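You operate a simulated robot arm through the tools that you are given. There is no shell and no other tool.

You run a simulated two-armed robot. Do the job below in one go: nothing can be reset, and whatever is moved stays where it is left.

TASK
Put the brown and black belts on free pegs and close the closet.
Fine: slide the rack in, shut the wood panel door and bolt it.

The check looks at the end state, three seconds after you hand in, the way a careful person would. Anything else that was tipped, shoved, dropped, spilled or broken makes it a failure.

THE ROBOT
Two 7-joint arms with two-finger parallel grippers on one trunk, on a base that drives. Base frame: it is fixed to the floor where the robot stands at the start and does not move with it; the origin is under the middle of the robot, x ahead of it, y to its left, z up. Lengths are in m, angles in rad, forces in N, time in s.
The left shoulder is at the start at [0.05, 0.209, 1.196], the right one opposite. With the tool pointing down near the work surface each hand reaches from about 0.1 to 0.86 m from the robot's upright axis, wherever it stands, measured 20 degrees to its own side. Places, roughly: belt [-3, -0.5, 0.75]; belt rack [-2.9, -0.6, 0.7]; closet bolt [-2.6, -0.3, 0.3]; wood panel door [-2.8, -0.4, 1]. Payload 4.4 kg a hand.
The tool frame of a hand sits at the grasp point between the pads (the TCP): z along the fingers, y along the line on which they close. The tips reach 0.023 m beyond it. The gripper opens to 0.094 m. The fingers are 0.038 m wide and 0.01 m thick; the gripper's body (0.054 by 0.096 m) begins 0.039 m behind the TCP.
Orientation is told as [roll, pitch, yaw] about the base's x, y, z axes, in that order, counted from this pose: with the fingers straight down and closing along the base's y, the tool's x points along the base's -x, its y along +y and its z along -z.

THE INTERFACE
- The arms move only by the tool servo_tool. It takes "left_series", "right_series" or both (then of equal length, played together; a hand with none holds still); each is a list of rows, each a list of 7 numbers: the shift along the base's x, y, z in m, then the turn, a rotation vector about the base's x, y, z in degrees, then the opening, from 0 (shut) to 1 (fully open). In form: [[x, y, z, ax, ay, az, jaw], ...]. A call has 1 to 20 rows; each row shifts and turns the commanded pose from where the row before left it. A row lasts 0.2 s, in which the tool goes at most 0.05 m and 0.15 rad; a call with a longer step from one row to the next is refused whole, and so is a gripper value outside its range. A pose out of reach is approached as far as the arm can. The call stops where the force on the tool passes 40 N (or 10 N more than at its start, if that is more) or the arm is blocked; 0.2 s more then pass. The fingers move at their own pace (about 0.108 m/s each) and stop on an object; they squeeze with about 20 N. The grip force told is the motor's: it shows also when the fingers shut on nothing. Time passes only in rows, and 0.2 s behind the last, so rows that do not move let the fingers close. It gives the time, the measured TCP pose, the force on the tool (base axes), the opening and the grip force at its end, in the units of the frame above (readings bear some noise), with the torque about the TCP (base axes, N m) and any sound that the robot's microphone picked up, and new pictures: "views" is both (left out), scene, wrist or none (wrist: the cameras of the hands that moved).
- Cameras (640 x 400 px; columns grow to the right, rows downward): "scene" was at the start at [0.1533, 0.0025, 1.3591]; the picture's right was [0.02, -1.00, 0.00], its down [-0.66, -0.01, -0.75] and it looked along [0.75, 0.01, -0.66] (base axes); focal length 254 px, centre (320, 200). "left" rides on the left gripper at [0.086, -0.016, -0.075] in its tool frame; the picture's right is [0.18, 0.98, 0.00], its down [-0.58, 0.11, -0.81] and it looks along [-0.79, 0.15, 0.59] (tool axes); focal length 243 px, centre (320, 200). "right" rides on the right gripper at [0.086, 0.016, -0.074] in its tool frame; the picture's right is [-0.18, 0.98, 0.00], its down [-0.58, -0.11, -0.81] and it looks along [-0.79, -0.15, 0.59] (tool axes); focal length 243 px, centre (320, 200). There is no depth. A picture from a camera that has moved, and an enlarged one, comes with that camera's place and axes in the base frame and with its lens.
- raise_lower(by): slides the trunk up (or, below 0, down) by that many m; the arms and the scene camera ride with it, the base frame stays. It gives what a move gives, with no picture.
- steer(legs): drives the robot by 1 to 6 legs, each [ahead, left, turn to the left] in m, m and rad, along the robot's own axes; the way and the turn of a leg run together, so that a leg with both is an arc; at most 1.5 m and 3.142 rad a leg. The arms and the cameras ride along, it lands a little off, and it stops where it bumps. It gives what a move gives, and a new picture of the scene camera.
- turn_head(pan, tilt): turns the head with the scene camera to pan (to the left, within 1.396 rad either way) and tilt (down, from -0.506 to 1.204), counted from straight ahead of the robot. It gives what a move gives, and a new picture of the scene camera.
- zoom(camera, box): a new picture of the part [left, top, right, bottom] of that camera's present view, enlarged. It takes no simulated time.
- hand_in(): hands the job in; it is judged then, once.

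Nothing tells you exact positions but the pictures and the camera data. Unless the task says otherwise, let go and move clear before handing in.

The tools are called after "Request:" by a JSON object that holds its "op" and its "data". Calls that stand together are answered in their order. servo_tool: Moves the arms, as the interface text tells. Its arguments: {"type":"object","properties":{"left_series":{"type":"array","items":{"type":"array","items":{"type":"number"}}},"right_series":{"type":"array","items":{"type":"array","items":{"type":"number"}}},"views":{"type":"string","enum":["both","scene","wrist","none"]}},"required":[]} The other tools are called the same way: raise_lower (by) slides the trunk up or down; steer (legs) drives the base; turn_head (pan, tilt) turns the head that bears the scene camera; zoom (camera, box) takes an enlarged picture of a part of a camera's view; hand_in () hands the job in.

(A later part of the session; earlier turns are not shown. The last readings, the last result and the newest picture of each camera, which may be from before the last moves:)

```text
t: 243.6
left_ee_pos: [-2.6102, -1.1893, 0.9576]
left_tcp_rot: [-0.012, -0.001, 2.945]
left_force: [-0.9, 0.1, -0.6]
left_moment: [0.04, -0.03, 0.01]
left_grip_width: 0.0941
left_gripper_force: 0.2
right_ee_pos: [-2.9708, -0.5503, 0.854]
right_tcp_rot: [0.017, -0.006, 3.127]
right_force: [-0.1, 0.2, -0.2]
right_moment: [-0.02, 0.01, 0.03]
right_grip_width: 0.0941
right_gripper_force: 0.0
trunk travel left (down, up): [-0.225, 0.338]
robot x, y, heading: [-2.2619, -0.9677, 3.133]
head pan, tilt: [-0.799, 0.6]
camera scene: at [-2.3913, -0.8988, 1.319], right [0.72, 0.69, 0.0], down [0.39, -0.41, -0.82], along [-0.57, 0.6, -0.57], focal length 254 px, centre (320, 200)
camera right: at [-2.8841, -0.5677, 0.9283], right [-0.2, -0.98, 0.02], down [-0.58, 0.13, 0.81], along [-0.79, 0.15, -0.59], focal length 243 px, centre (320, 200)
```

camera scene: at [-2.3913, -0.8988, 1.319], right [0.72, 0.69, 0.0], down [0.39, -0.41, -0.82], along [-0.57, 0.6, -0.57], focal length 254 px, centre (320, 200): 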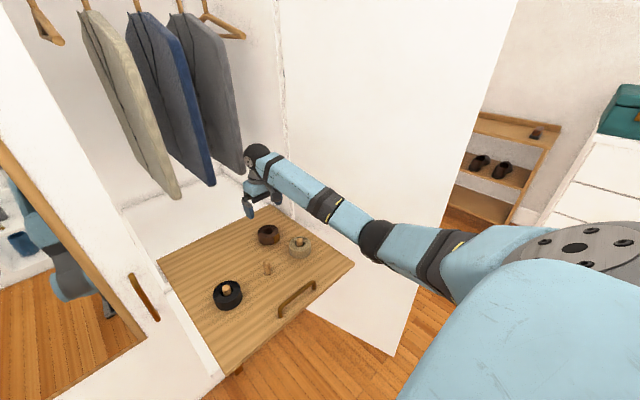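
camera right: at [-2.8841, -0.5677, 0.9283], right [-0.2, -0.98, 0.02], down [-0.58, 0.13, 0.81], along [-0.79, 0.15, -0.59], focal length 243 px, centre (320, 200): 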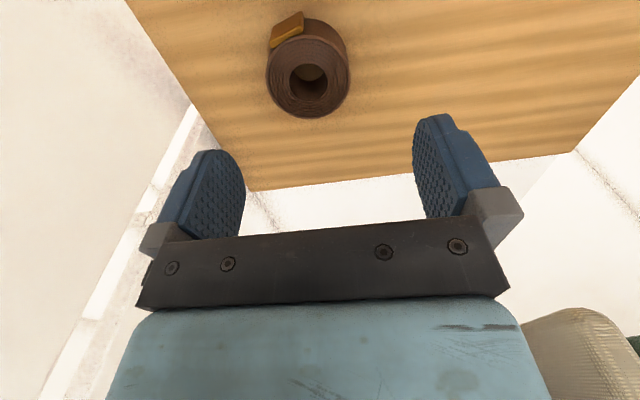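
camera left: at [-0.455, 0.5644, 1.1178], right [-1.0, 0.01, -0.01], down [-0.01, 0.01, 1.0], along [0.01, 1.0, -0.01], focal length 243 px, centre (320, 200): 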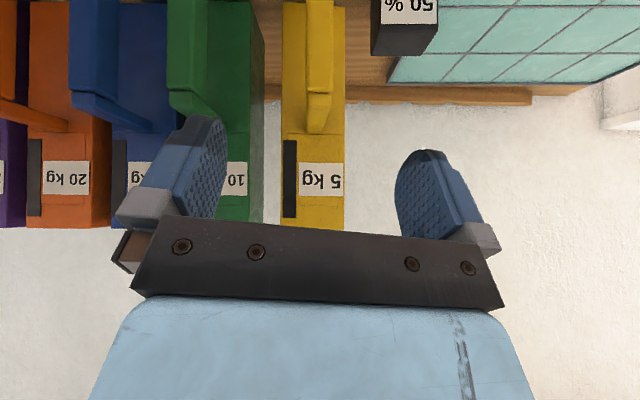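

Request:
{"op": "servo_tool", "data": {"right_series": [[-0.02, 0.012, 0, 0, 0, 0, 1], [0, 0, -0.03, 0, 0, 0, 1], [0, 0, -0.04, 0, 0, 0, 1], [0, 0, -0.035, 0, 0, 0, 1], [0, 0, 0, 0, 0, 0, 1]], "views": "both"}}

```text
t: 244.8
left_ee_pos: [-2.6096, -1.1908, 0.9575]
left_tcp_rot: [-0.013, -0.002, 2.944]
left_force: [-0.2, -0.4, 0.4]
left_moment: [0.01, 0.01, 0.0]
left_grip_width: 0.094
left_gripper_force: 0.1
right_ee_pos: [-2.9891, -0.538, 0.7498]
right_tcp_rot: [0.016, -0.005, 3.127]
right_force: [0.9, -0.6, 0.6]
right_moment: [-0.01, 0.01, -0.01]
right_grip_width: 0.094
right_gripper_force: 0.1
trunk travel left (down, up): [-0.225, 0.338]
robot x, y, heading: [-2.2688, -0.9613, 3.134]
head pan, tilt: [-0.799, 0.6]
camera scene: at [-2.3909, -0.8991, 1.3191], right [0.72, 0.69, 0.0], down [0.39, -0.41, -0.83], along [-0.57, 0.6, -0.56], focal length 254 px, centre (320, 200)
camera right: at [-2.903, -0.5553, 0.8232], right [-0.2, -0.98, 0.02], down [-0.58, 0.13, 0.81], along [-0.79, 0.15, -0.59], focal length 243 px, centre (320, 200)
```

scene: 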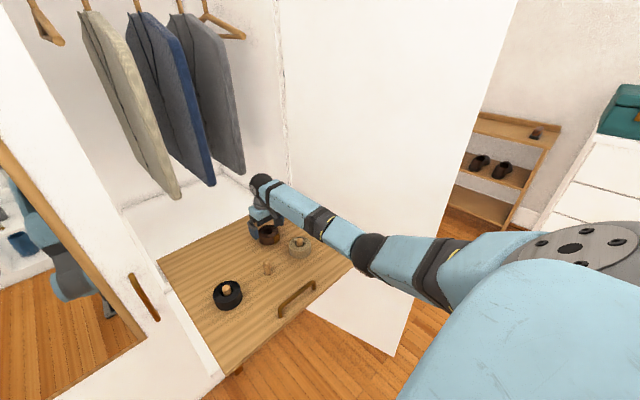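
right: 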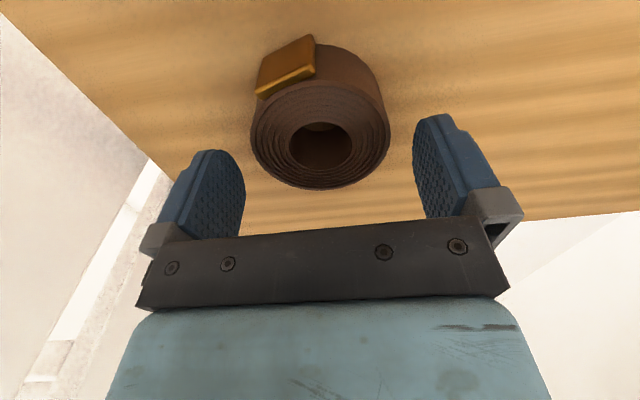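

Request:
{"op": "servo_tool", "data": {"right_series": [[-0.001, -0.002, -0.015, 0, 0, 0, 1], [0, 0, -0.013, 0, 0, 0, 1], [0, 0, 0, 0, 0, 0, 0.5], [0, 0, 0, 0, 0, 0, 0.3], [0, 0, 0, 0, 0, 0, 0.3], [0, 0, 0, 0, 0, 0, 0.3]], "views": "wrist"}}

```text
t: 246.2
left_ee_pos: [-2.6096, -1.191, 0.9575]
left_tcp_rot: [-0.013, -0.001, 2.944]
left_force: [-0.2, 0.5, -0.5]
left_moment: [-0.02, 0.0, 0.01]
left_grip_width: 0.0941
left_gripper_force: 0.0
right_ee_pos: [-2.9904, -0.5408, 0.7206]
right_tcp_rot: [0.018, -0.003, 3.127]
right_force: [0.1, 0.4, -0.7]
right_moment: [-0.02, 0.04, -0.03]
right_grip_width: 0.0696
right_gripper_force: 19.8
trunk travel left (down, up): [-0.225, 0.338]
robot x, y, heading: [-2.264, -0.9635, 3.132]
head pan, tilt: [-0.799, 0.6]
camera right: at [-2.9029, -0.5577, 0.7954], right [-0.2, -0.98, 0.02], down [-0.58, 0.13, 0.81], along [-0.79, 0.15, -0.59], focal length 243 px, centre (320, 200)
```

right: 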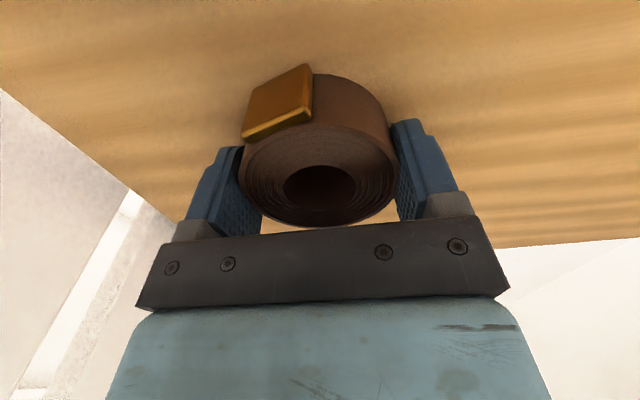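

Brown gripped. Lift and carry it above the second free peg.

Request:
{"op": "servo_tool", "data": {"right_series": [[0, 0, 0.025, 0, 0, 0, 0.3], [0, 0, 0.035, 0, 0, 0, 0.3], [0, 0, 0.025, 0, 0, 0, 0.3], [0.02, -0.02, 0, 0, 0, 0, 0.3], [0.025, -0.02, 0, 0, 0, 0, 0.3], [0.025, -0.02, 0, 0, 0, 0, 0.3], [0.025, -0.02, 0, 0, 0, 0, 0.3], [0.026, -0.0147, 0, 0, 0, 0, 0.3], [0, 0, -0.01, 0, 0, 0, 0.3]], "views": "both"}}

Request:
{"op": "zoom", "data": {"camera": "right", "box": [220, 0, 420, 240]}}

Request:
{"op": "zoom", "data": {"camera": "scene", "box": [200, 190, 320, 320]}}

```text
t: 248.2
left_ee_pos: [-2.6101, -1.1901, 0.9568]
left_tcp_rot: [-0.012, -0.001, 2.944]
left_force: [0.0, 0.9, -0.2]
left_moment: [0.0, 0.02, 0.0]
left_grip_width: 0.0939
left_gripper_force: 0.1
right_ee_pos: [-2.8696, -0.636, 0.7957]
right_tcp_rot: [0.019, -0.003, 3.128]
right_force: [0.5, -0.4, -1.1]
right_moment: [-0.01, 0.0, -0.02]
right_grip_width: 0.0696
right_gripper_force: 20.1
trunk travel left (down, up): [-0.225, 0.338]
robot x, y, heading: [-2.2642, -0.9613, 3.133]
head pan, tilt: [-0.799, 0.6]
camera scene: at [-2.3915, -0.8988, 1.319], right [0.72, 0.69, 0.0], down [0.39, -0.41, -0.82], along [-0.57, 0.6, -0.57], focal length 254 px, centre (320, 200)
camera right: at [-2.7831, -0.652, 0.8705], right [-0.2, -0.98, 0.02], down [-0.58, 0.13, 0.81], along [-0.79, 0.15, -0.59], focal length 243 px, centre (320, 200)
```

scene: 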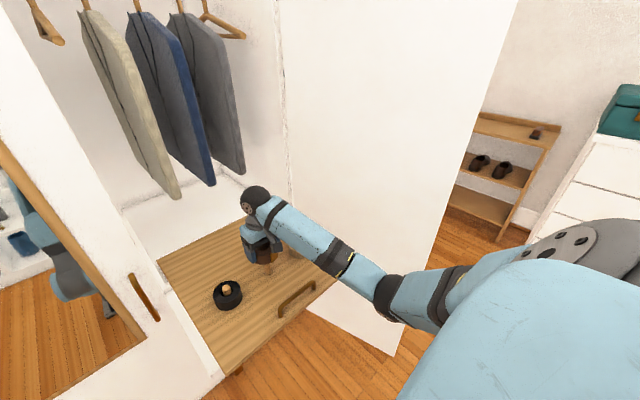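
right: 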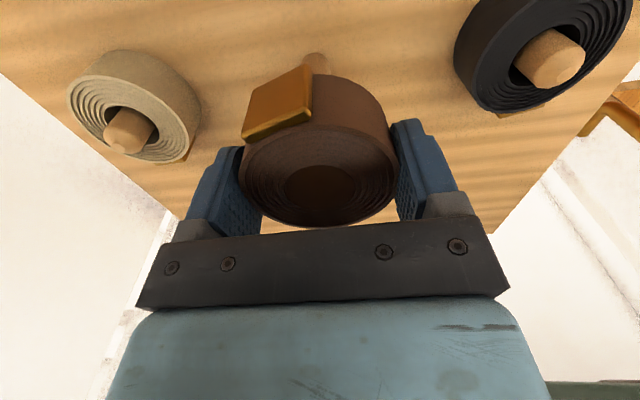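

```text
1.67 times, centred on (320, 120) of right
camera zoom: at [-2.7831, -0.652, 0.8705], right [-0.2, -0.98, 0.02], down [-0.58, 0.13, 0.81], along [-0.79, 0.15, -0.59], focal length 404 px, centre (320, 333)
```

zoom: 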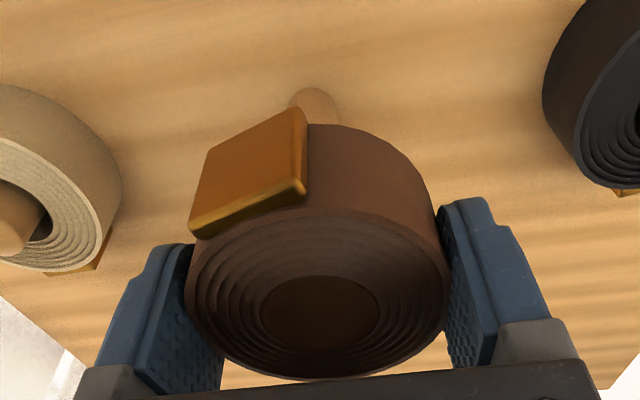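

```text
3.08 times, centred on (260, 255) of scene
camera zoom: at [-2.3915, -0.8988, 1.319], right [0.72, 0.69, 0.0], down [0.39, -0.41, -0.82], along [-0.57, 0.6, -0.57], focal length 782 px, centre (505, 31)
```

zoom: 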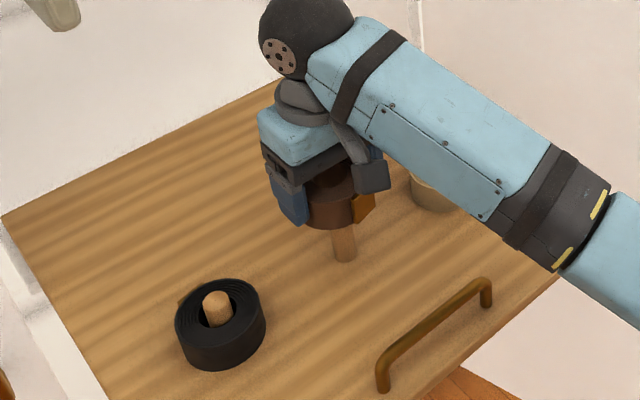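

Request:
{"op": "servo_tool", "data": {"right_series": [[0, -0.001, -0.01, 0, 0, 0, 0.3], [0, 0, -0.01, 0, 0, 0, 0.3], [0, 0, -0.01, 0, 0, 0, 0.3], [0, 0, -0.008, 0, 0, 0, 0.3], [0, 0, 0, 0, 0, 0, 0.3]], "views": "wrist"}}

```text
t: 249.4
left_ee_pos: [-2.6107, -1.1906, 0.9571]
left_tcp_rot: [-0.012, -0.002, 2.945]
left_force: [0.2, -0.5, -0.6]
left_moment: [0.05, -0.01, 0.0]
left_grip_width: 0.0938
left_gripper_force: 0.1
right_ee_pos: [-2.8683, -0.6368, 0.759]
right_tcp_rot: [0.017, -0.005, 3.129]
right_force: [-0.1, -1.1, -1.7]
right_moment: [0.01, -0.01, -0.03]
right_grip_width: 0.0698
right_gripper_force: 20.0
trunk travel left (down, up): [-0.225, 0.338]
robot x, y, heading: [-2.2618, -0.9612, 3.133]
head pan, tilt: [-0.799, 0.6]
camera right: at [-2.7818, -0.6536, 0.8341], right [-0.2, -0.98, 0.02], down [-0.58, 0.13, 0.81], along [-0.79, 0.15, -0.59], focal length 243 px, centre (320, 200)
```

right: 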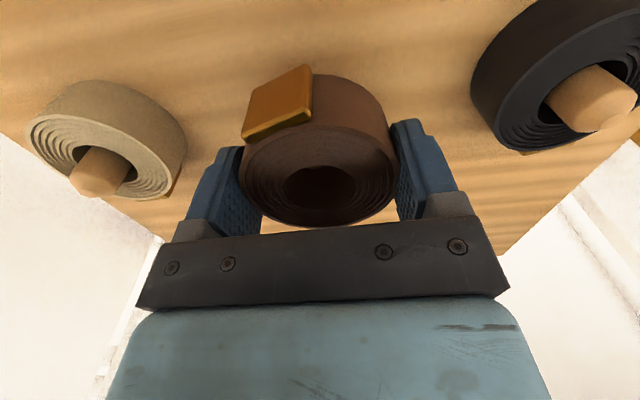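

No resistance; continue down and release.

Request:
{"op": "servo_tool", "data": {"right_series": [[0, 0, -0.01, 0, 0, 0, 0.3], [0, 0, -0.01, 0, 0, 0, 0.3], [0, 0, -0.01, 0, 0, 0, 0.3], [0, 0, -0.007, 0, 0, 0, 0.3], [0, 0, 0, 0, 0, 0, 0.3]], "views": "wrist"}}

```text
t: 250.6
left_ee_pos: [-2.6109, -1.1906, 0.9572]
left_tcp_rot: [-0.012, -0.002, 2.943]
left_force: [-0.2, 0.6, 0.6]
left_moment: [0.02, 0.0, -0.03]
left_grip_width: 0.0939
left_gripper_force: 0.0
right_ee_pos: [-2.8689, -0.6372, 0.721]
right_tcp_rot: [0.019, -0.002, 3.127]
right_force: [-1.1, -0.4, -1.5]
right_moment: [0.0, 0.0, 0.0]
right_grip_width: 0.0699
right_gripper_force: 20.1
trunk travel left (down, up): [-0.225, 0.338]
robot x, y, heading: [-2.2648, -0.963, 3.136]
head pan, tilt: [-0.799, 0.6]
camera right: at [-2.7823, -0.6539, 0.7968], right [-0.2, -0.98, 0.02], down [-0.58, 0.13, 0.81], along [-0.79, 0.15, -0.59], focal length 243 px, centre (320, 200)
```

right: 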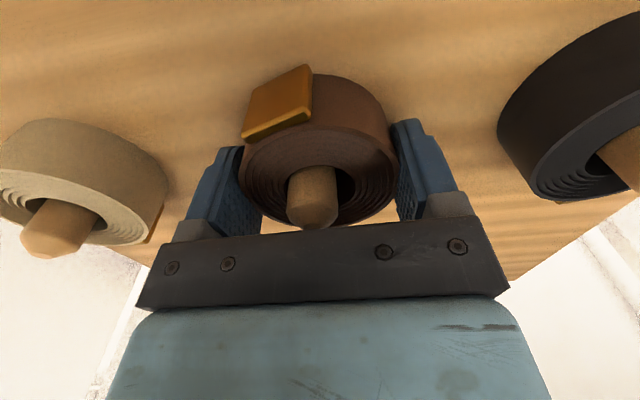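

Request:
{"op": "servo_tool", "data": {"right_series": [[0, 0, 0, 0, 0, 0, 0.85], [0, 0, 0, 0, 0, 0, 0.9], [0, 0, 0.02, 0, 0, 0, 0.9], [0, 0, 0.035, 0, 0, 0, 0.9], [0, 0, 0.04, 0, 0, 0, 1], [0, 0, 0.04, 0, 0, 0, 1], [0.04, -0.01, 0.02, 0, 0, 0, 1], [0.04, -0.01, 0.02, 0, 0, 0, 1], [0.04, -0.01, 0.02, 0, 0, 0, 1]], "views": "both"}}

Request:
{"op": "zoom", "data": {"camera": "scene", "box": [140, 180, 380, 380]}}

```text
t: 252.6
left_ee_pos: [-2.6092, -1.1912, 0.9578]
left_tcp_rot: [-0.012, -0.001, 2.944]
left_force: [0.4, 0.7, 0.9]
left_moment: [0.01, 0.03, 0.01]
left_grip_width: 0.0939
left_gripper_force: 0.0
right_ee_pos: [-2.7474, -0.6702, 0.9173]
right_tcp_rot: [0.017, -0.003, 3.126]
right_force: [0.3, -1.2, -1.3]
right_moment: [0.03, 0.01, 0.0]
right_grip_width: 0.0937
right_gripper_force: 0.0
trunk travel left (down, up): [-0.225, 0.338]
robot x, y, heading: [-2.2658, -0.9632, 3.13]
head pan, tilt: [-0.799, 0.6]
camera scene: at [-2.3903, -0.8991, 1.3191], right [0.72, 0.69, 0.0], down [0.39, -0.41, -0.83], along [-0.57, 0.6, -0.56], focal length 254 px, centre (320, 200)
camera right: at [-2.6604, -0.6872, 0.9928], right [-0.2, -0.98, 0.02], down [-0.58, 0.13, 0.81], along [-0.79, 0.15, -0.59], focal length 243 px, centre (320, 200)
```

scene: 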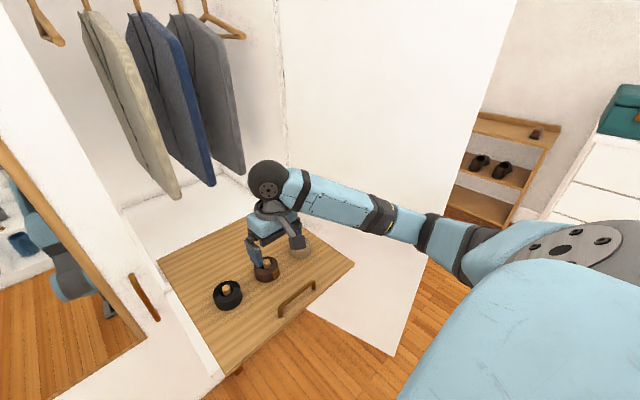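
right: 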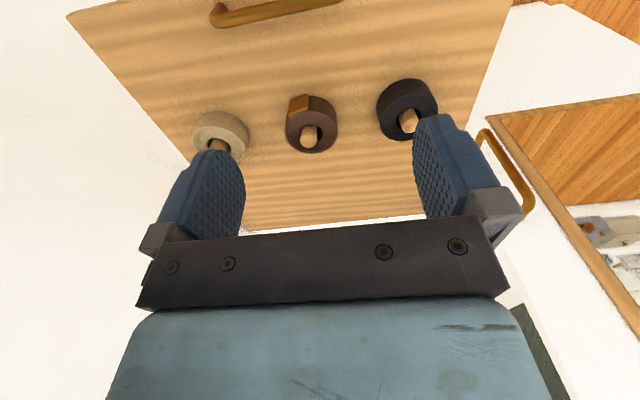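

```text
2.00 times, centred on (260, 280) of scene
camera zoom: at [-2.3903, -0.8991, 1.3191], right [0.72, 0.69, 0.0], down [0.39, -0.41, -0.83], along [-0.57, 0.6, -0.56], focal length 508 px, centre (440, 40)
```

zoom: 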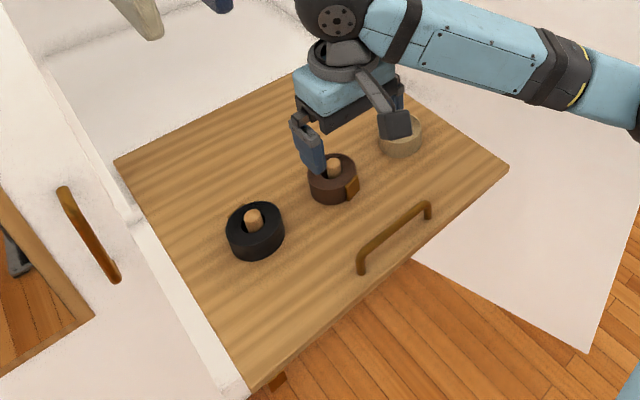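

Both belts are on their pegs. Next: push the rack in with the closed right hand against the middle of its front edge/handle (y≈-0.637, front at x≈-2.70).

Request:
{"op": "servo_tool", "data": {"right_series": [[0.04, 0.01, 0, 0, 0, 0, 0.3], [0.04, 0.01, 0, 0, 0, 0, 0], [0.04, 0.01, -0.01, 0, 0, 0, 0], [0.005, 0.003, -0.045, 0, 0, 0, 0], [0, 0, -0.045, 0, 0, 0, 0], [0, 0, -0.045, 0, 0, 0, 0], [0, 0, -0.045, 0, 0, 0, 0], [0, 0, -0.032, 0, 0, 0, 0]], "views": "both"}}

Request:
{"op": "turn_head", "data": {"pan": -0.5, "tilt": 0.8}}

```text
t: 254.4
left_ee_pos: [-2.6107, -1.1908, 0.957]
left_tcp_rot: [-0.013, -0.002, 2.945]
left_force: [-0.2, 0.0, -0.4]
left_moment: [0.03, 0.01, 0.02]
left_grip_width: 0.094
left_gripper_force: 0.1
right_ee_pos: [-2.6243, -0.6357, 0.6947]
right_tcp_rot: [0.014, -0.004, 3.128]
right_force: [1.2, 0.3, -0.5]
right_moment: [0.01, 0.0, 0.0]
right_grip_width: 0.0
right_gripper_force: 20.1
trunk travel left (down, up): [-0.225, 0.338]
robot x, y, heading: [-2.2616, -0.9669, 3.136]
head pan, tilt: [-0.799, 0.6]
camera scene: at [-2.3912, -0.8988, 1.3191], right [0.72, 0.69, 0.0], down [0.39, -0.41, -0.82], along [-0.57, 0.6, -0.57], focal length 254 px, centre (320, 200)
camera right: at [-2.5369, -0.6516, 0.7696], right [-0.2, -0.98, 0.02], down [-0.58, 0.13, 0.81], along [-0.79, 0.15, -0.59], focal length 243 px, centre (320, 200)
```

scene: 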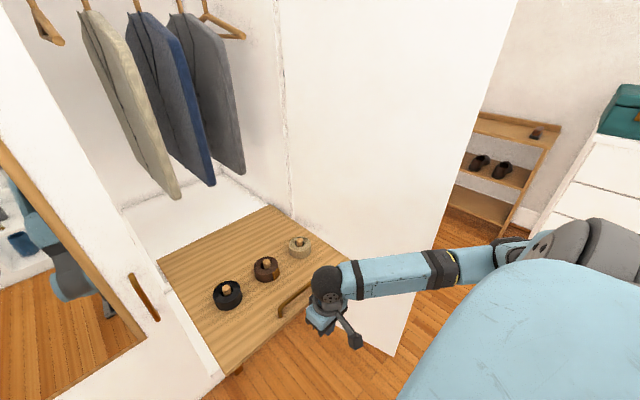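
right: 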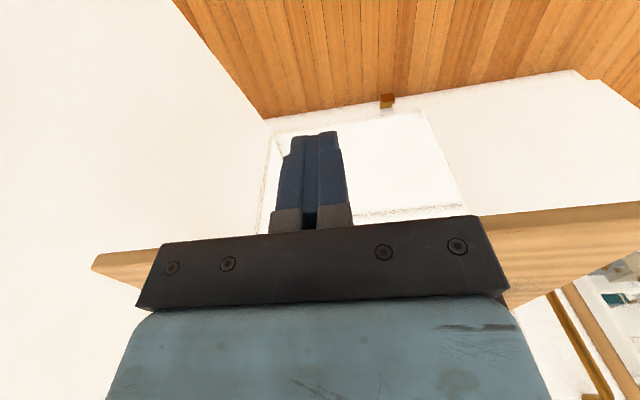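

```text
t: 255.2
left_ee_pos: [-2.6106, -1.1912, 0.9557]
left_tcp_rot: [-0.012, -0.002, 2.943]
left_force: [0.2, 0.4, -0.1]
left_moment: [-0.02, -0.03, 0.01]
left_grip_width: 0.0937
left_gripper_force: 0.0
right_ee_pos: [-2.6239, -0.6352, 0.6964]
right_tcp_rot: [0.016, -0.005, 3.127]
right_force: [-0.5, -0.6, -0.2]
right_moment: [0.04, -0.01, 0.01]
right_grip_width: 0.0001
right_gripper_force: 19.6
trunk travel left (down, up): [-0.225, 0.338]
robot x, y, heading: [-2.2641, -0.9626, 3.131]
head pan, tilt: [-0.499, 0.799]
camera scene: at [-2.4005, -0.9236, 1.3022], right [0.49, 0.87, 0.0], down [0.63, -0.35, -0.7], along [-0.61, 0.34, -0.72], focal length 254 px, centre (320, 200)
```

scene: 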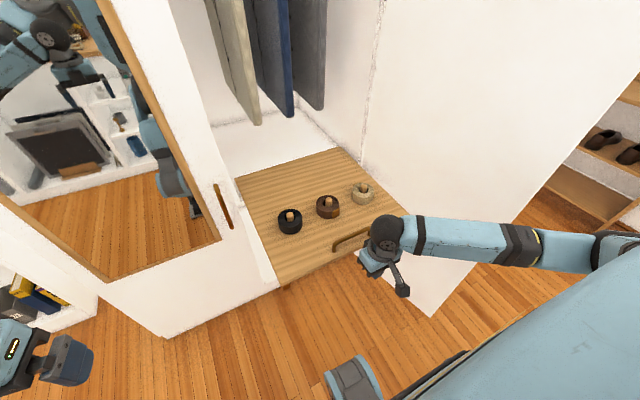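

Request:
{"op": "servo_tool", "data": {"right_series": [[-0.03, 0, -0.01, 0, 0, 0, 0], [-0.025, 0, 0, 0, 0, 0, 0], [-0.025, 0, 0, 0, 0, 0, 0], [-0.025, 0, 0, 0, 0, 0, 0], [-0.025, 0, 0, 0, 0, 0, 0]], "views": "both"}}

```text
t: 256.4
left_ee_pos: [-2.6095, -1.1912, 0.9569]
left_tcp_rot: [-0.012, 0.001, 2.945]
left_force: [0.0, 0.4, 0.8]
left_moment: [0.01, 0.02, -0.02]
left_grip_width: 0.0939
left_gripper_force: 0.1
right_ee_pos: [-2.7534, -0.6344, 0.6875]
right_tcp_rot: [0.016, -0.003, 3.128]
right_force: [-0.4, 0.2, 1.3]
right_moment: [0.05, 0.08, 0.03]
right_grip_width: 0.0
right_gripper_force: 20.3
trunk travel left (down, up): [-0.225, 0.338]
robot x, y, heading: [-2.2651, -0.966, 3.131]
head pan, tilt: [-0.499, 0.799]
camera scene: at [-2.4008, -0.924, 1.3022], right [0.49, 0.87, 0.0], down [0.63, -0.35, -0.7], along [-0.61, 0.34, -0.72], focal length 254 px, centre (320, 200)
camera right: at [-2.6678, -0.6508, 0.7617], right [-0.2, -0.98, 0.02], down [-0.58, 0.13, 0.81], along [-0.79, 0.15, -0.59], focal length 243 px, centre (320, 200)
```

scene: 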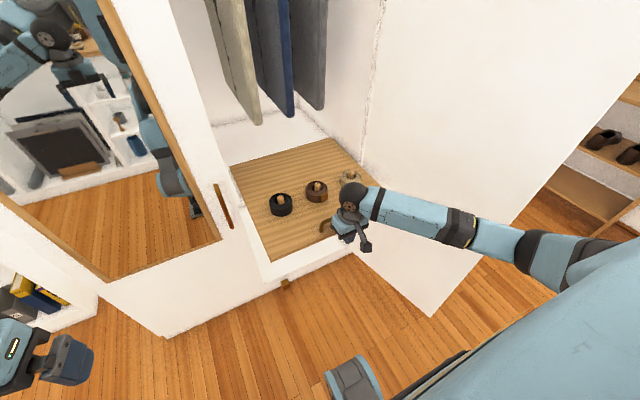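
right: 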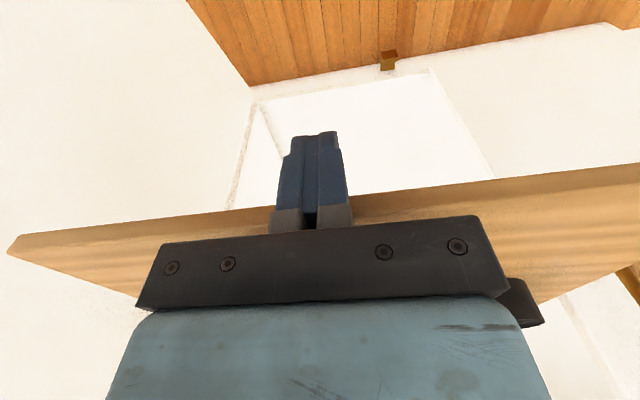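

The rack slides in smoothly. Continue pushing.

Request:
{"op": "servo_tool", "data": {"right_series": [[-0.025, 0, 0, 0, 0, 0, 0], [-0.025, 0, 0, 0, 0, 0, 0], [-0.025, 0, 0, 0, 0, 0, 0], [-0.025, 0, 0, 0, 0, 0, 0], [-0.025, 0, 0, 0, 0, 0, 0], [-0.025, 0, 0, 0, 0, 0, 0]], "views": "both"}}

```text
t: 257.8
left_ee_pos: [-2.6107, -1.1914, 0.9566]
left_tcp_rot: [-0.012, -0.001, 2.945]
left_force: [0.3, -0.7, 0.5]
left_moment: [-0.01, -0.01, 0.02]
left_grip_width: 0.0938
left_gripper_force: 0.0
right_ee_pos: [-2.905, -0.6328, 0.6863]
right_tcp_rot: [0.016, -0.005, 3.129]
right_force: [0.4, 2.0, 9.3]
right_moment: [0.06, 0.33, -0.05]
right_grip_width: 0.0
right_gripper_force: 19.8
trunk travel left (down, up): [-0.225, 0.338]
robot x, y, heading: [-2.266, -0.9646, 3.13]
head pan, tilt: [-0.499, 0.799]
camera scene: at [-2.3998, -0.9242, 1.3024], right [0.49, 0.87, 0.0], down [0.63, -0.35, -0.7], along [-0.61, 0.34, -0.72], focal length 254 px, centre (320, 200)
camera right: at [-2.8169, -0.6497, 0.7614], right [-0.2, -0.98, 0.02], down [-0.58, 0.13, 0.81], along [-0.79, 0.15, -0.59], focal length 243 px, centre (320, 200)
```

scene: 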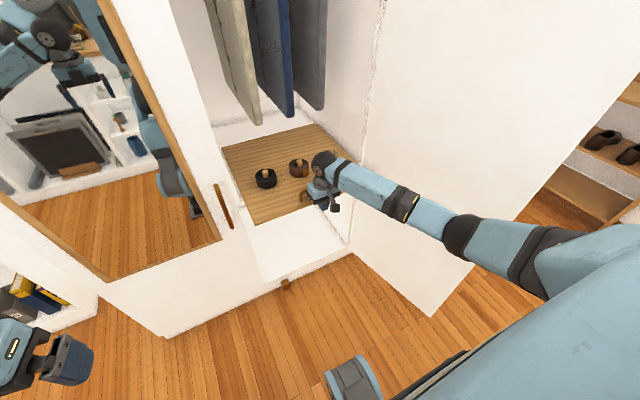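
right: 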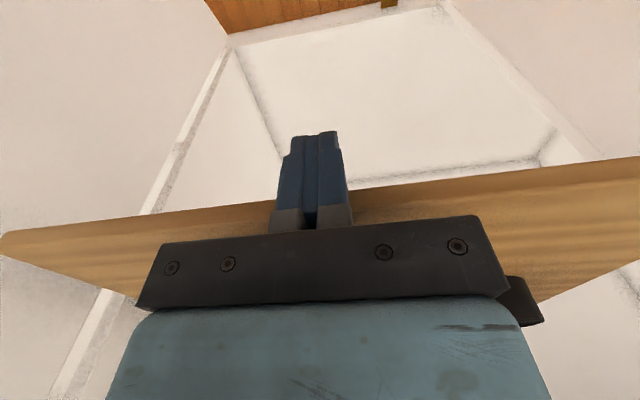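

Request:
{"op": "servo_tool", "data": {"right_series": [[-0.02, 0, 0, 0, 0, 0, 0], [-0.02, 0, 0, 0, 0, 0, 0], [-0.015, 0, 0, 0, 0, 0, 0], [-0.015, 0, 0, 0, 0, 0, 0], [-0.015, 0, 0, 0, 0, 0, 0]], "views": "both"}}

```text
t: 259.0
left_ee_pos: [-2.6096, -1.1917, 0.9569]
left_tcp_rot: [-0.013, -0.003, 2.944]
left_force: [0.1, -0.7, -0.1]
left_moment: [-0.01, 0.01, 0.0]
left_grip_width: 0.0938
left_gripper_force: 0.0
right_ee_pos: [-2.9886, -0.6334, 0.6866]
right_tcp_rot: [0.017, -0.005, 3.129]
right_force: [-1.0, 2.7, 9.1]
right_moment: [-0.06, 0.33, -0.15]
right_grip_width: 0.0
right_gripper_force: 20.3
trunk travel left (down, up): [-0.225, 0.338]
robot x, y, heading: [-2.263, -0.9612, 3.131]
head pan, tilt: [-0.499, 0.799]
camera scene: at [-2.3996, -0.9241, 1.3023], right [0.49, 0.87, 0.0], down [0.63, -0.35, -0.7], along [-0.61, 0.34, -0.72], focal length 254 px, centre (320, 200)
camera right: at [-2.9015, -0.6506, 0.7614], right [-0.2, -0.98, 0.02], down [-0.58, 0.13, 0.81], along [-0.79, 0.15, -0.59], focal length 243 px, centre (320, 200)
```

scene: 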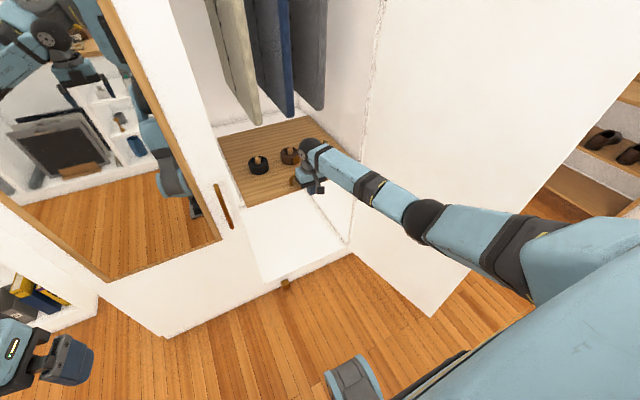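
right: 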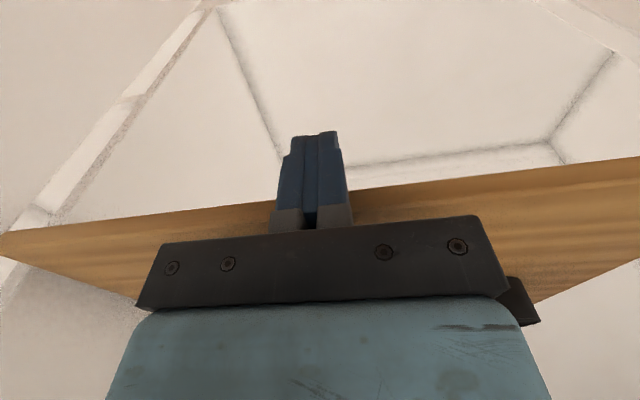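

Request:
{"op": "servo_tool", "data": {"right_series": [[-0.012, 0, 0, 0, 0, 0, 0], [-0.012, 0, 0, 0, 0, 0, 0], [-0.012, 0, 0, 0, 0, 0, 0], [0, 0, 0, 0, 0, 0, 0]], "views": "scene"}}

Request:
{"op": "zoom", "data": {"camera": "scene", "box": [190, 80, 410, 310]}}

```text
t: 260.0
left_ee_pos: [-2.6088, -1.1912, 0.9575]
left_tcp_rot: [-0.012, -0.004, 2.945]
left_force: [-0.3, -0.2, 0.3]
left_moment: [0.0, -0.03, 0.02]
left_grip_width: 0.0942
left_gripper_force: 0.1
right_ee_pos: [-3.0232, -0.6328, 0.6869]
right_tcp_rot: [0.017, -0.004, 3.129]
right_force: [-0.6, 1.6, 8.5]
right_moment: [0.08, 0.33, -0.04]
right_grip_width: 0.0003
right_gripper_force: 19.7
trunk travel left (down, up): [-0.225, 0.338]
robot x, y, heading: [-2.2635, -0.9661, 3.134]
head pan, tilt: [-0.499, 0.799]
camera scene: at [-2.3994, -0.924, 1.3024], right [0.49, 0.87, 0.0], down [0.63, -0.35, -0.7], along [-0.61, 0.34, -0.72], focal length 254 px, centre (320, 200)
```

scene: 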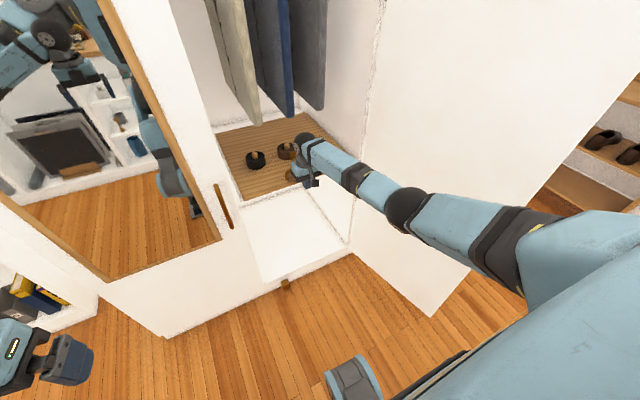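

```text
1.74 times, centred on (300, 195) of scene
camera zoom: at [-2.3994, -0.924, 1.3024], right [0.49, 0.87, 0.0], down [0.63, -0.35, -0.7], along [-0.61, 0.34, -0.72], focal length 442 px, centre (355, 209)
```

zoom: 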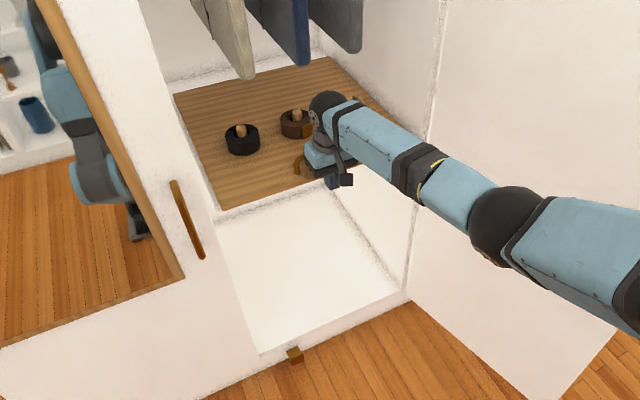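

The rack front is now about 4 cm inside. I'll tilt the hand so the wrist stays clear of the garments and push gently to find the end stop.

Request:
{"op": "servo_tool", "data": {"right_series": [[0.015, 0, 0, 0, 7, 0, 0], [0.01, 0, 0, 0, 8, 0, 0], [0, 0, 0, 0, 8, 0, 0], [0, 0, 0, 0, 8, 0, 0], [0, 0, 0, 0, 7, 0, 0], [-0.015, 0, 0, 0, 0, 0, 0], [-0.015, 0, 0, 0, 0, 0, 0], [-0.012, 0, 0, 0, 0, 0, 0], [-0.012, 0, 0, 0, 0, 0, 0], [-0.012, 0, 0, 0, 0, 0, 0]], "views": "both"}}

Request:
{"op": "zoom", "data": {"camera": "scene", "box": [190, 80, 410, 310]}}

```text
t: 261.6
left_ee_pos: [-2.6099, -1.1901, 0.9579]
left_tcp_rot: [-0.013, -0.002, 2.944]
left_force: [-0.4, -0.3, 0.3]
left_moment: [-0.04, 0.03, 0.04]
left_grip_width: 0.0939
left_gripper_force: 0.1
right_ee_pos: [-3.0235, -0.6332, 0.6844]
right_tcp_rot: [0.029, -0.663, 3.127]
right_force: [12.7, -2.0, 5.1]
right_moment: [-0.03, 0.06, 0.02]
right_grip_width: 0.0
right_gripper_force: 19.9
trunk travel left (down, up): [-0.225, 0.338]
robot x, y, heading: [-2.2595, -0.9642, 3.128]
head pan, tilt: [-0.499, 0.799]
stopped in row 8 (right hand): the force on the tool passed its limit at 56 N (the readings are from after the stop); the commanded pose is now the measured one
camera scene: at [-2.3993, -0.9237, 1.3025], right [0.49, 0.87, 0.0], down [0.63, -0.35, -0.7], along [-0.61, 0.34, -0.72], focal length 254 px, centre (320, 200)
camera right: at [-2.9095, -0.6501, 0.6907], right [-0.14, -0.98, 0.13], down [0.04, 0.13, 0.99], along [-0.99, 0.15, 0.02], focal length 243 px, centre (320, 200)
```

scene: 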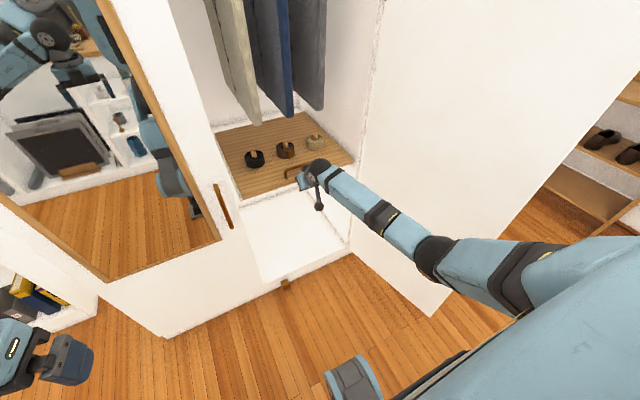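
right: 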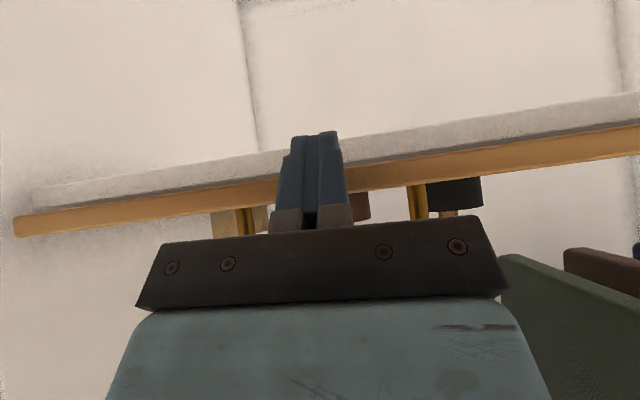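

```text
1.74 times, centred on (300, 195) of scene
camera zoom: at [-2.3993, -0.9237, 1.3025], right [0.49, 0.87, 0.0], down [0.63, -0.35, -0.7], along [-0.61, 0.34, -0.72], focal length 442 px, centre (355, 209)
```

zoom: 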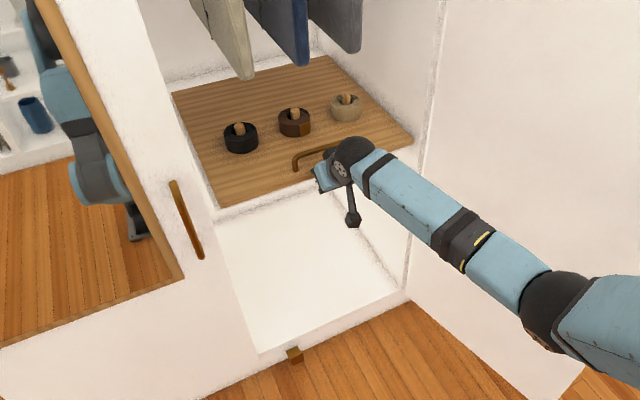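

The rack hit its end stop with all belts still on their pegs. I'll withdraw the hand and back off.

Request:
{"op": "servo_tool", "data": {"right_series": [[0.03, 0, 0, 0, 0, 0, 0], [0.04, 0, 0, 0, 0, 0, 0], [0.04, 0, 0.01, 0, -7, 0, 0], [0.04, 0, 0.02, 0, -7, 0, 0], [0.04, 0, 0.03, 0, -8, 0, 0], [0.04, -0.01, 0.03, 0, -8, 0, 0], [0.04, -0.01, 0.03, 0, -8, 0, 0], [0.04, -0.01, 0.04, 0, 0, 0, 0], [0.04, -0.01, 0.04, 0, 0, 0, 0]], "views": "scene"}}

Request:
{"op": "zoom", "data": {"camera": "scene", "box": [190, 80, 450, 330]}}

```text
refused: row 6 steps farther than a row can; nothing moved
```

```text
1.60 times, centred on (320, 205) of scene
camera zoom: at [-2.3993, -0.9237, 1.3025], right [0.49, 0.87, 0.0], down [0.63, -0.35, -0.7], along [-0.61, 0.34, -0.72], focal length 406 px, centre (320, 192)
```

zoom: 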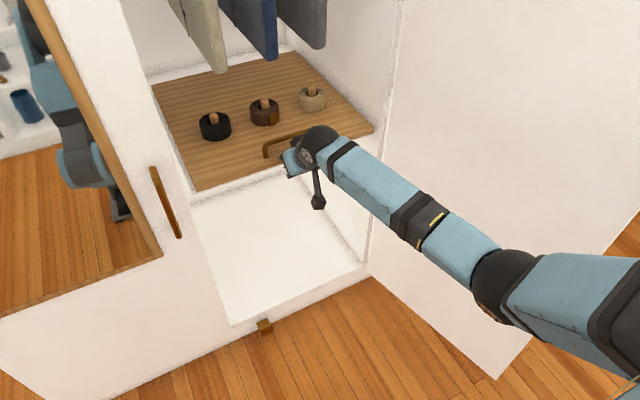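

Request:
{"op": "servo_tool", "data": {"right_series": [[0.03, 0, 0, 0, 0, 0, 0], [0.04, 0, 0, 0, 0, 0, 0], [0.04, 0, 0.01, 0, -7, 0, 0], [0.035, 0, 0.02, 0, -7, 0, 0], [0.035, 0, 0.03, 0, -8, 0, 0], [0.035, -0.01, 0.03, 0, -8, 0, 0], [0.035, -0.01, 0.03, 0, -8, 0, 0], [0.03, -0.01, 0.035, 0, 0, 0, 0], [0.03, -0.01, 0.035, 0, 0, 0, 0]], "views": "scene"}}

Request:
{"op": "steer", "data": {"legs": [[-0.25, 0, 0]]}}

Request:
{"op": "zoom", "data": {"camera": "scene", "box": [140, 40, 460, 300]}}

```text
t: 263.6
left_ee_pos: [-2.6102, -1.1916, 0.9566]
left_tcp_rot: [-0.012, -0.002, 2.942]
left_force: [0.1, -0.4, -0.5]
left_moment: [-0.01, 0.01, -0.02]
left_grip_width: 0.094
left_gripper_force: 0.2
right_ee_pos: [-2.7131, -0.675, 0.8746]
right_tcp_rot: [0.015, 0.002, 3.126]
right_force: [0.2, -0.5, 0.2]
right_moment: [0.02, 0.03, -0.01]
right_grip_width: 0.0
right_gripper_force: 20.5
trunk travel left (down, up): [-0.225, 0.338]
robot x, y, heading: [-2.2662, -0.9665, 3.131]
head pan, tilt: [-0.499, 0.799]
camera scene: at [-2.4, -0.9237, 1.3022], right [0.49, 0.87, 0.0], down [0.63, -0.35, -0.7], along [-0.61, 0.34, -0.72], focal length 254 px, centre (320, 200)
```

scene: 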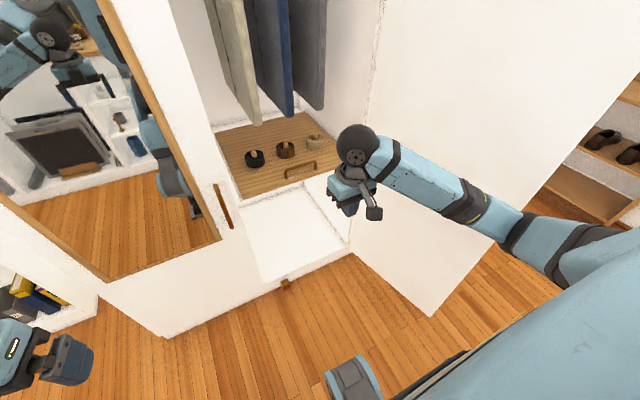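

```text
t: 265.4
left_ee_pos: [-2.3632, -1.192, 0.9577]
left_tcp_rot: [-0.012, -0.002, 2.943]
left_force: [0.2, 0.3, -1.2]
left_moment: [0.0, 0.02, 0.02]
left_grip_width: 0.0943
left_gripper_force: 0.1
right_ee_pos: [-2.4671, -0.6757, 0.8749]
right_tcp_rot: [0.017, 0.001, 3.127]
right_force: [0.1, 0.4, 0.8]
right_moment: [0.05, -0.02, -0.03]
right_grip_width: 0.0003
right_gripper_force: 20.2
trunk travel left (down, up): [-0.225, 0.338]
robot x, y, heading: [-2.0159, -0.9686, 3.134]
head pan, tilt: [-0.499, 0.799]
camera scene: at [-2.153, -0.926, 1.3023], right [0.49, 0.87, 0.0], down [0.63, -0.35, -0.7], along [-0.61, 0.34, -0.72], focal length 254 px, centre (320, 200)
```

scene: 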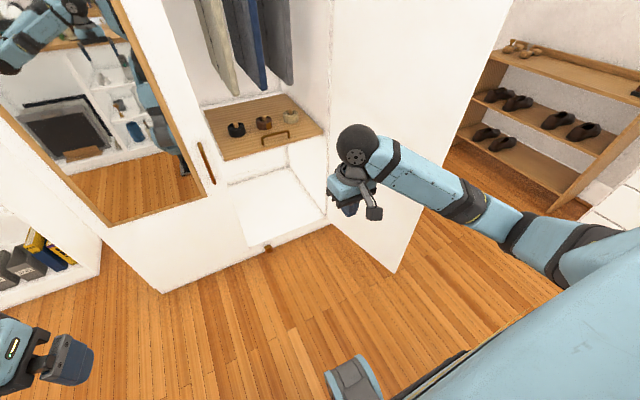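

```text
1.54 times, centred on (300, 170) of scene
camera zoom: at [-2.153, -0.926, 1.3023], right [0.49, 0.87, 0.0], down [0.63, -0.35, -0.7], along [-0.61, 0.34, -0.72], focal length 391 px, centre (351, 246)
```

zoom: 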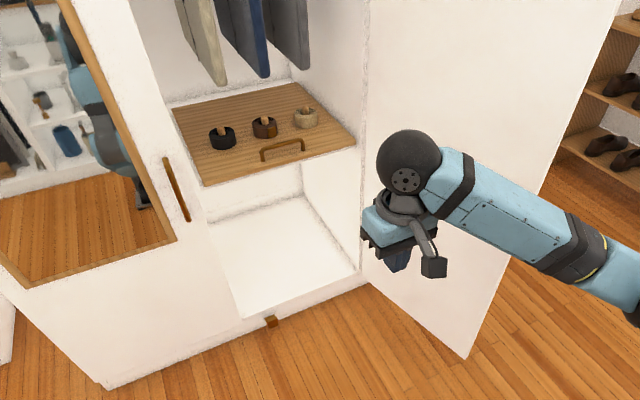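

The rack is in flush. Next the door: it's hinged at about [-2.98, -0.38], open ~102°. I'll move to its outer (right) side and swing it with the left hand. First tuck in the right hand, then slide right.

Request:
{"op": "servo_tool", "data": {"right_series": [[0.04, 0, 0.02, 0, 0, 0, 0], [0.04, 0, 0.02, 0, 0, 0, 0], [0.03, 0, 0.02, 0, 0, 0, 0]], "views": "none"}}

Request:
{"op": "steer", "data": {"legs": [[0, -0.85, 0]]}}

Request:
{"op": "turn_head", "data": {"pan": 0.4, "tilt": 0.6}}

Request:
{"op": "zoom", "data": {"camera": "scene", "box": [160, 100, 460, 400]}}

```text
t: 266.2
left_ee_pos: [-2.3638, -1.1932, 0.9576]
left_tcp_rot: [-0.011, -0.003, 2.944]
left_force: [-0.1, -0.4, 0.1]
left_moment: [-0.03, -0.03, -0.01]
left_grip_width: 0.094
left_gripper_force: 0.1
right_ee_pos: [-2.3558, -0.6775, 0.9354]
right_tcp_rot: [0.017, -0.001, 3.129]
right_force: [-0.3, 0.8, 0.2]
right_moment: [0.06, 0.01, -0.01]
right_grip_width: 0.0003
right_gripper_force: 20.1
trunk travel left (down, up): [-0.225, 0.338]
robot x, y, heading: [-2.0164, -0.97, 3.133]
head pan, tilt: [-0.499, 0.799]
```

```text
t: 274.1
left_ee_pos: [-2.3499, -0.3265, 0.9565]
left_tcp_rot: [-0.012, -0.002, 2.92]
left_force: [-0.2, 0.6, -0.3]
left_moment: [-0.05, 0.04, -0.01]
left_grip_width: 0.0941
left_gripper_force: 0.1
right_ee_pos: [-2.33, 0.1895, 0.9351]
right_tcp_rot: [0.018, 0.001, 3.102]
right_force: [-0.2, 0.5, 0.0]
right_moment: [0.01, -0.01, -0.01]
right_grip_width: 0.0
right_gripper_force: 20.0
trunk travel left (down, up): [-0.225, 0.338]
robot x, y, heading: [-1.9981, -0.1078, 3.107]
head pan, tilt: [-0.499, 0.799]
camera scene: at [-2.1325, -0.0648, 1.3022], right [0.51, 0.86, 0.0], down [0.62, -0.37, -0.7], along [-0.6, 0.36, -0.72], focal length 254 px, centre (320, 200)
```

scene: 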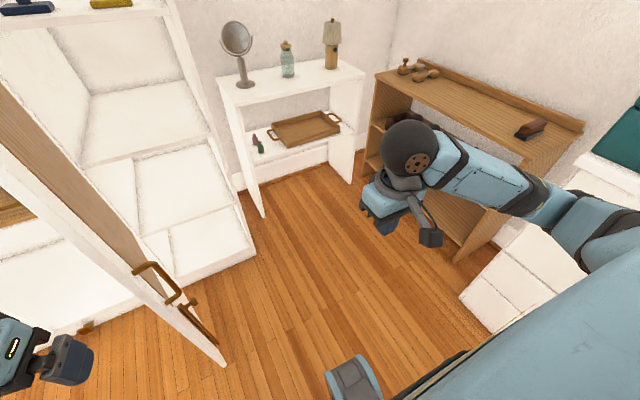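

```text
t: 275.3
left_ee_pos: [-2.3489, -0.3277, 0.9574]
left_tcp_rot: [-0.01, -0.002, 2.918]
left_force: [0.1, 0.0, -1.0]
left_moment: [-0.01, -0.01, 0.01]
left_grip_width: 0.0939
left_gripper_force: 0.0
right_ee_pos: [-2.3297, 0.1906, 0.9347]
right_tcp_rot: [0.017, 0.001, 3.101]
right_force: [0.6, -0.9, -0.5]
right_moment: [-0.02, -0.02, 0.02]
right_grip_width: 0.0001
right_gripper_force: 20.5
trunk travel left (down, up): [-0.225, 0.338]
robot x, y, heading: [-1.9989, -0.108, 3.109]
head pan, tilt: [0.4, 0.6]
camera scene: at [-2.1457, -0.1374, 1.319], right [-0.35, 0.93, 0.0], down [0.53, 0.2, -0.82], along [-0.77, -0.29, -0.57], focal length 254 px, centre (320, 200)
```

scene: 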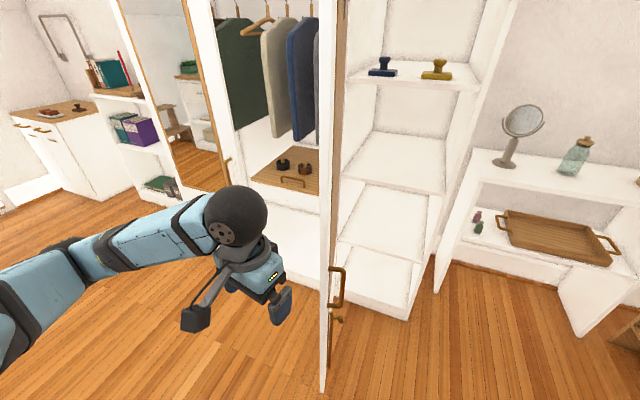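

```text
1.33 times, centred on (310, 250) of scene
camera zoom: at [-2.1457, -0.1374, 1.319], right [-0.35, 0.93, 0.0], down [0.53, 0.2, -0.82], along [-0.77, -0.29, -0.57], focal length 339 px, centre (333, 133)
```

zoom: 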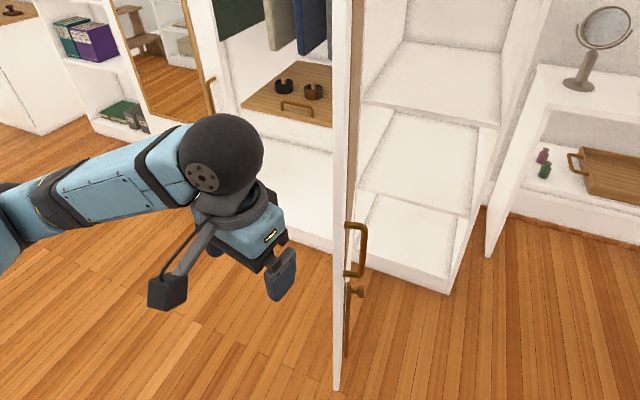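

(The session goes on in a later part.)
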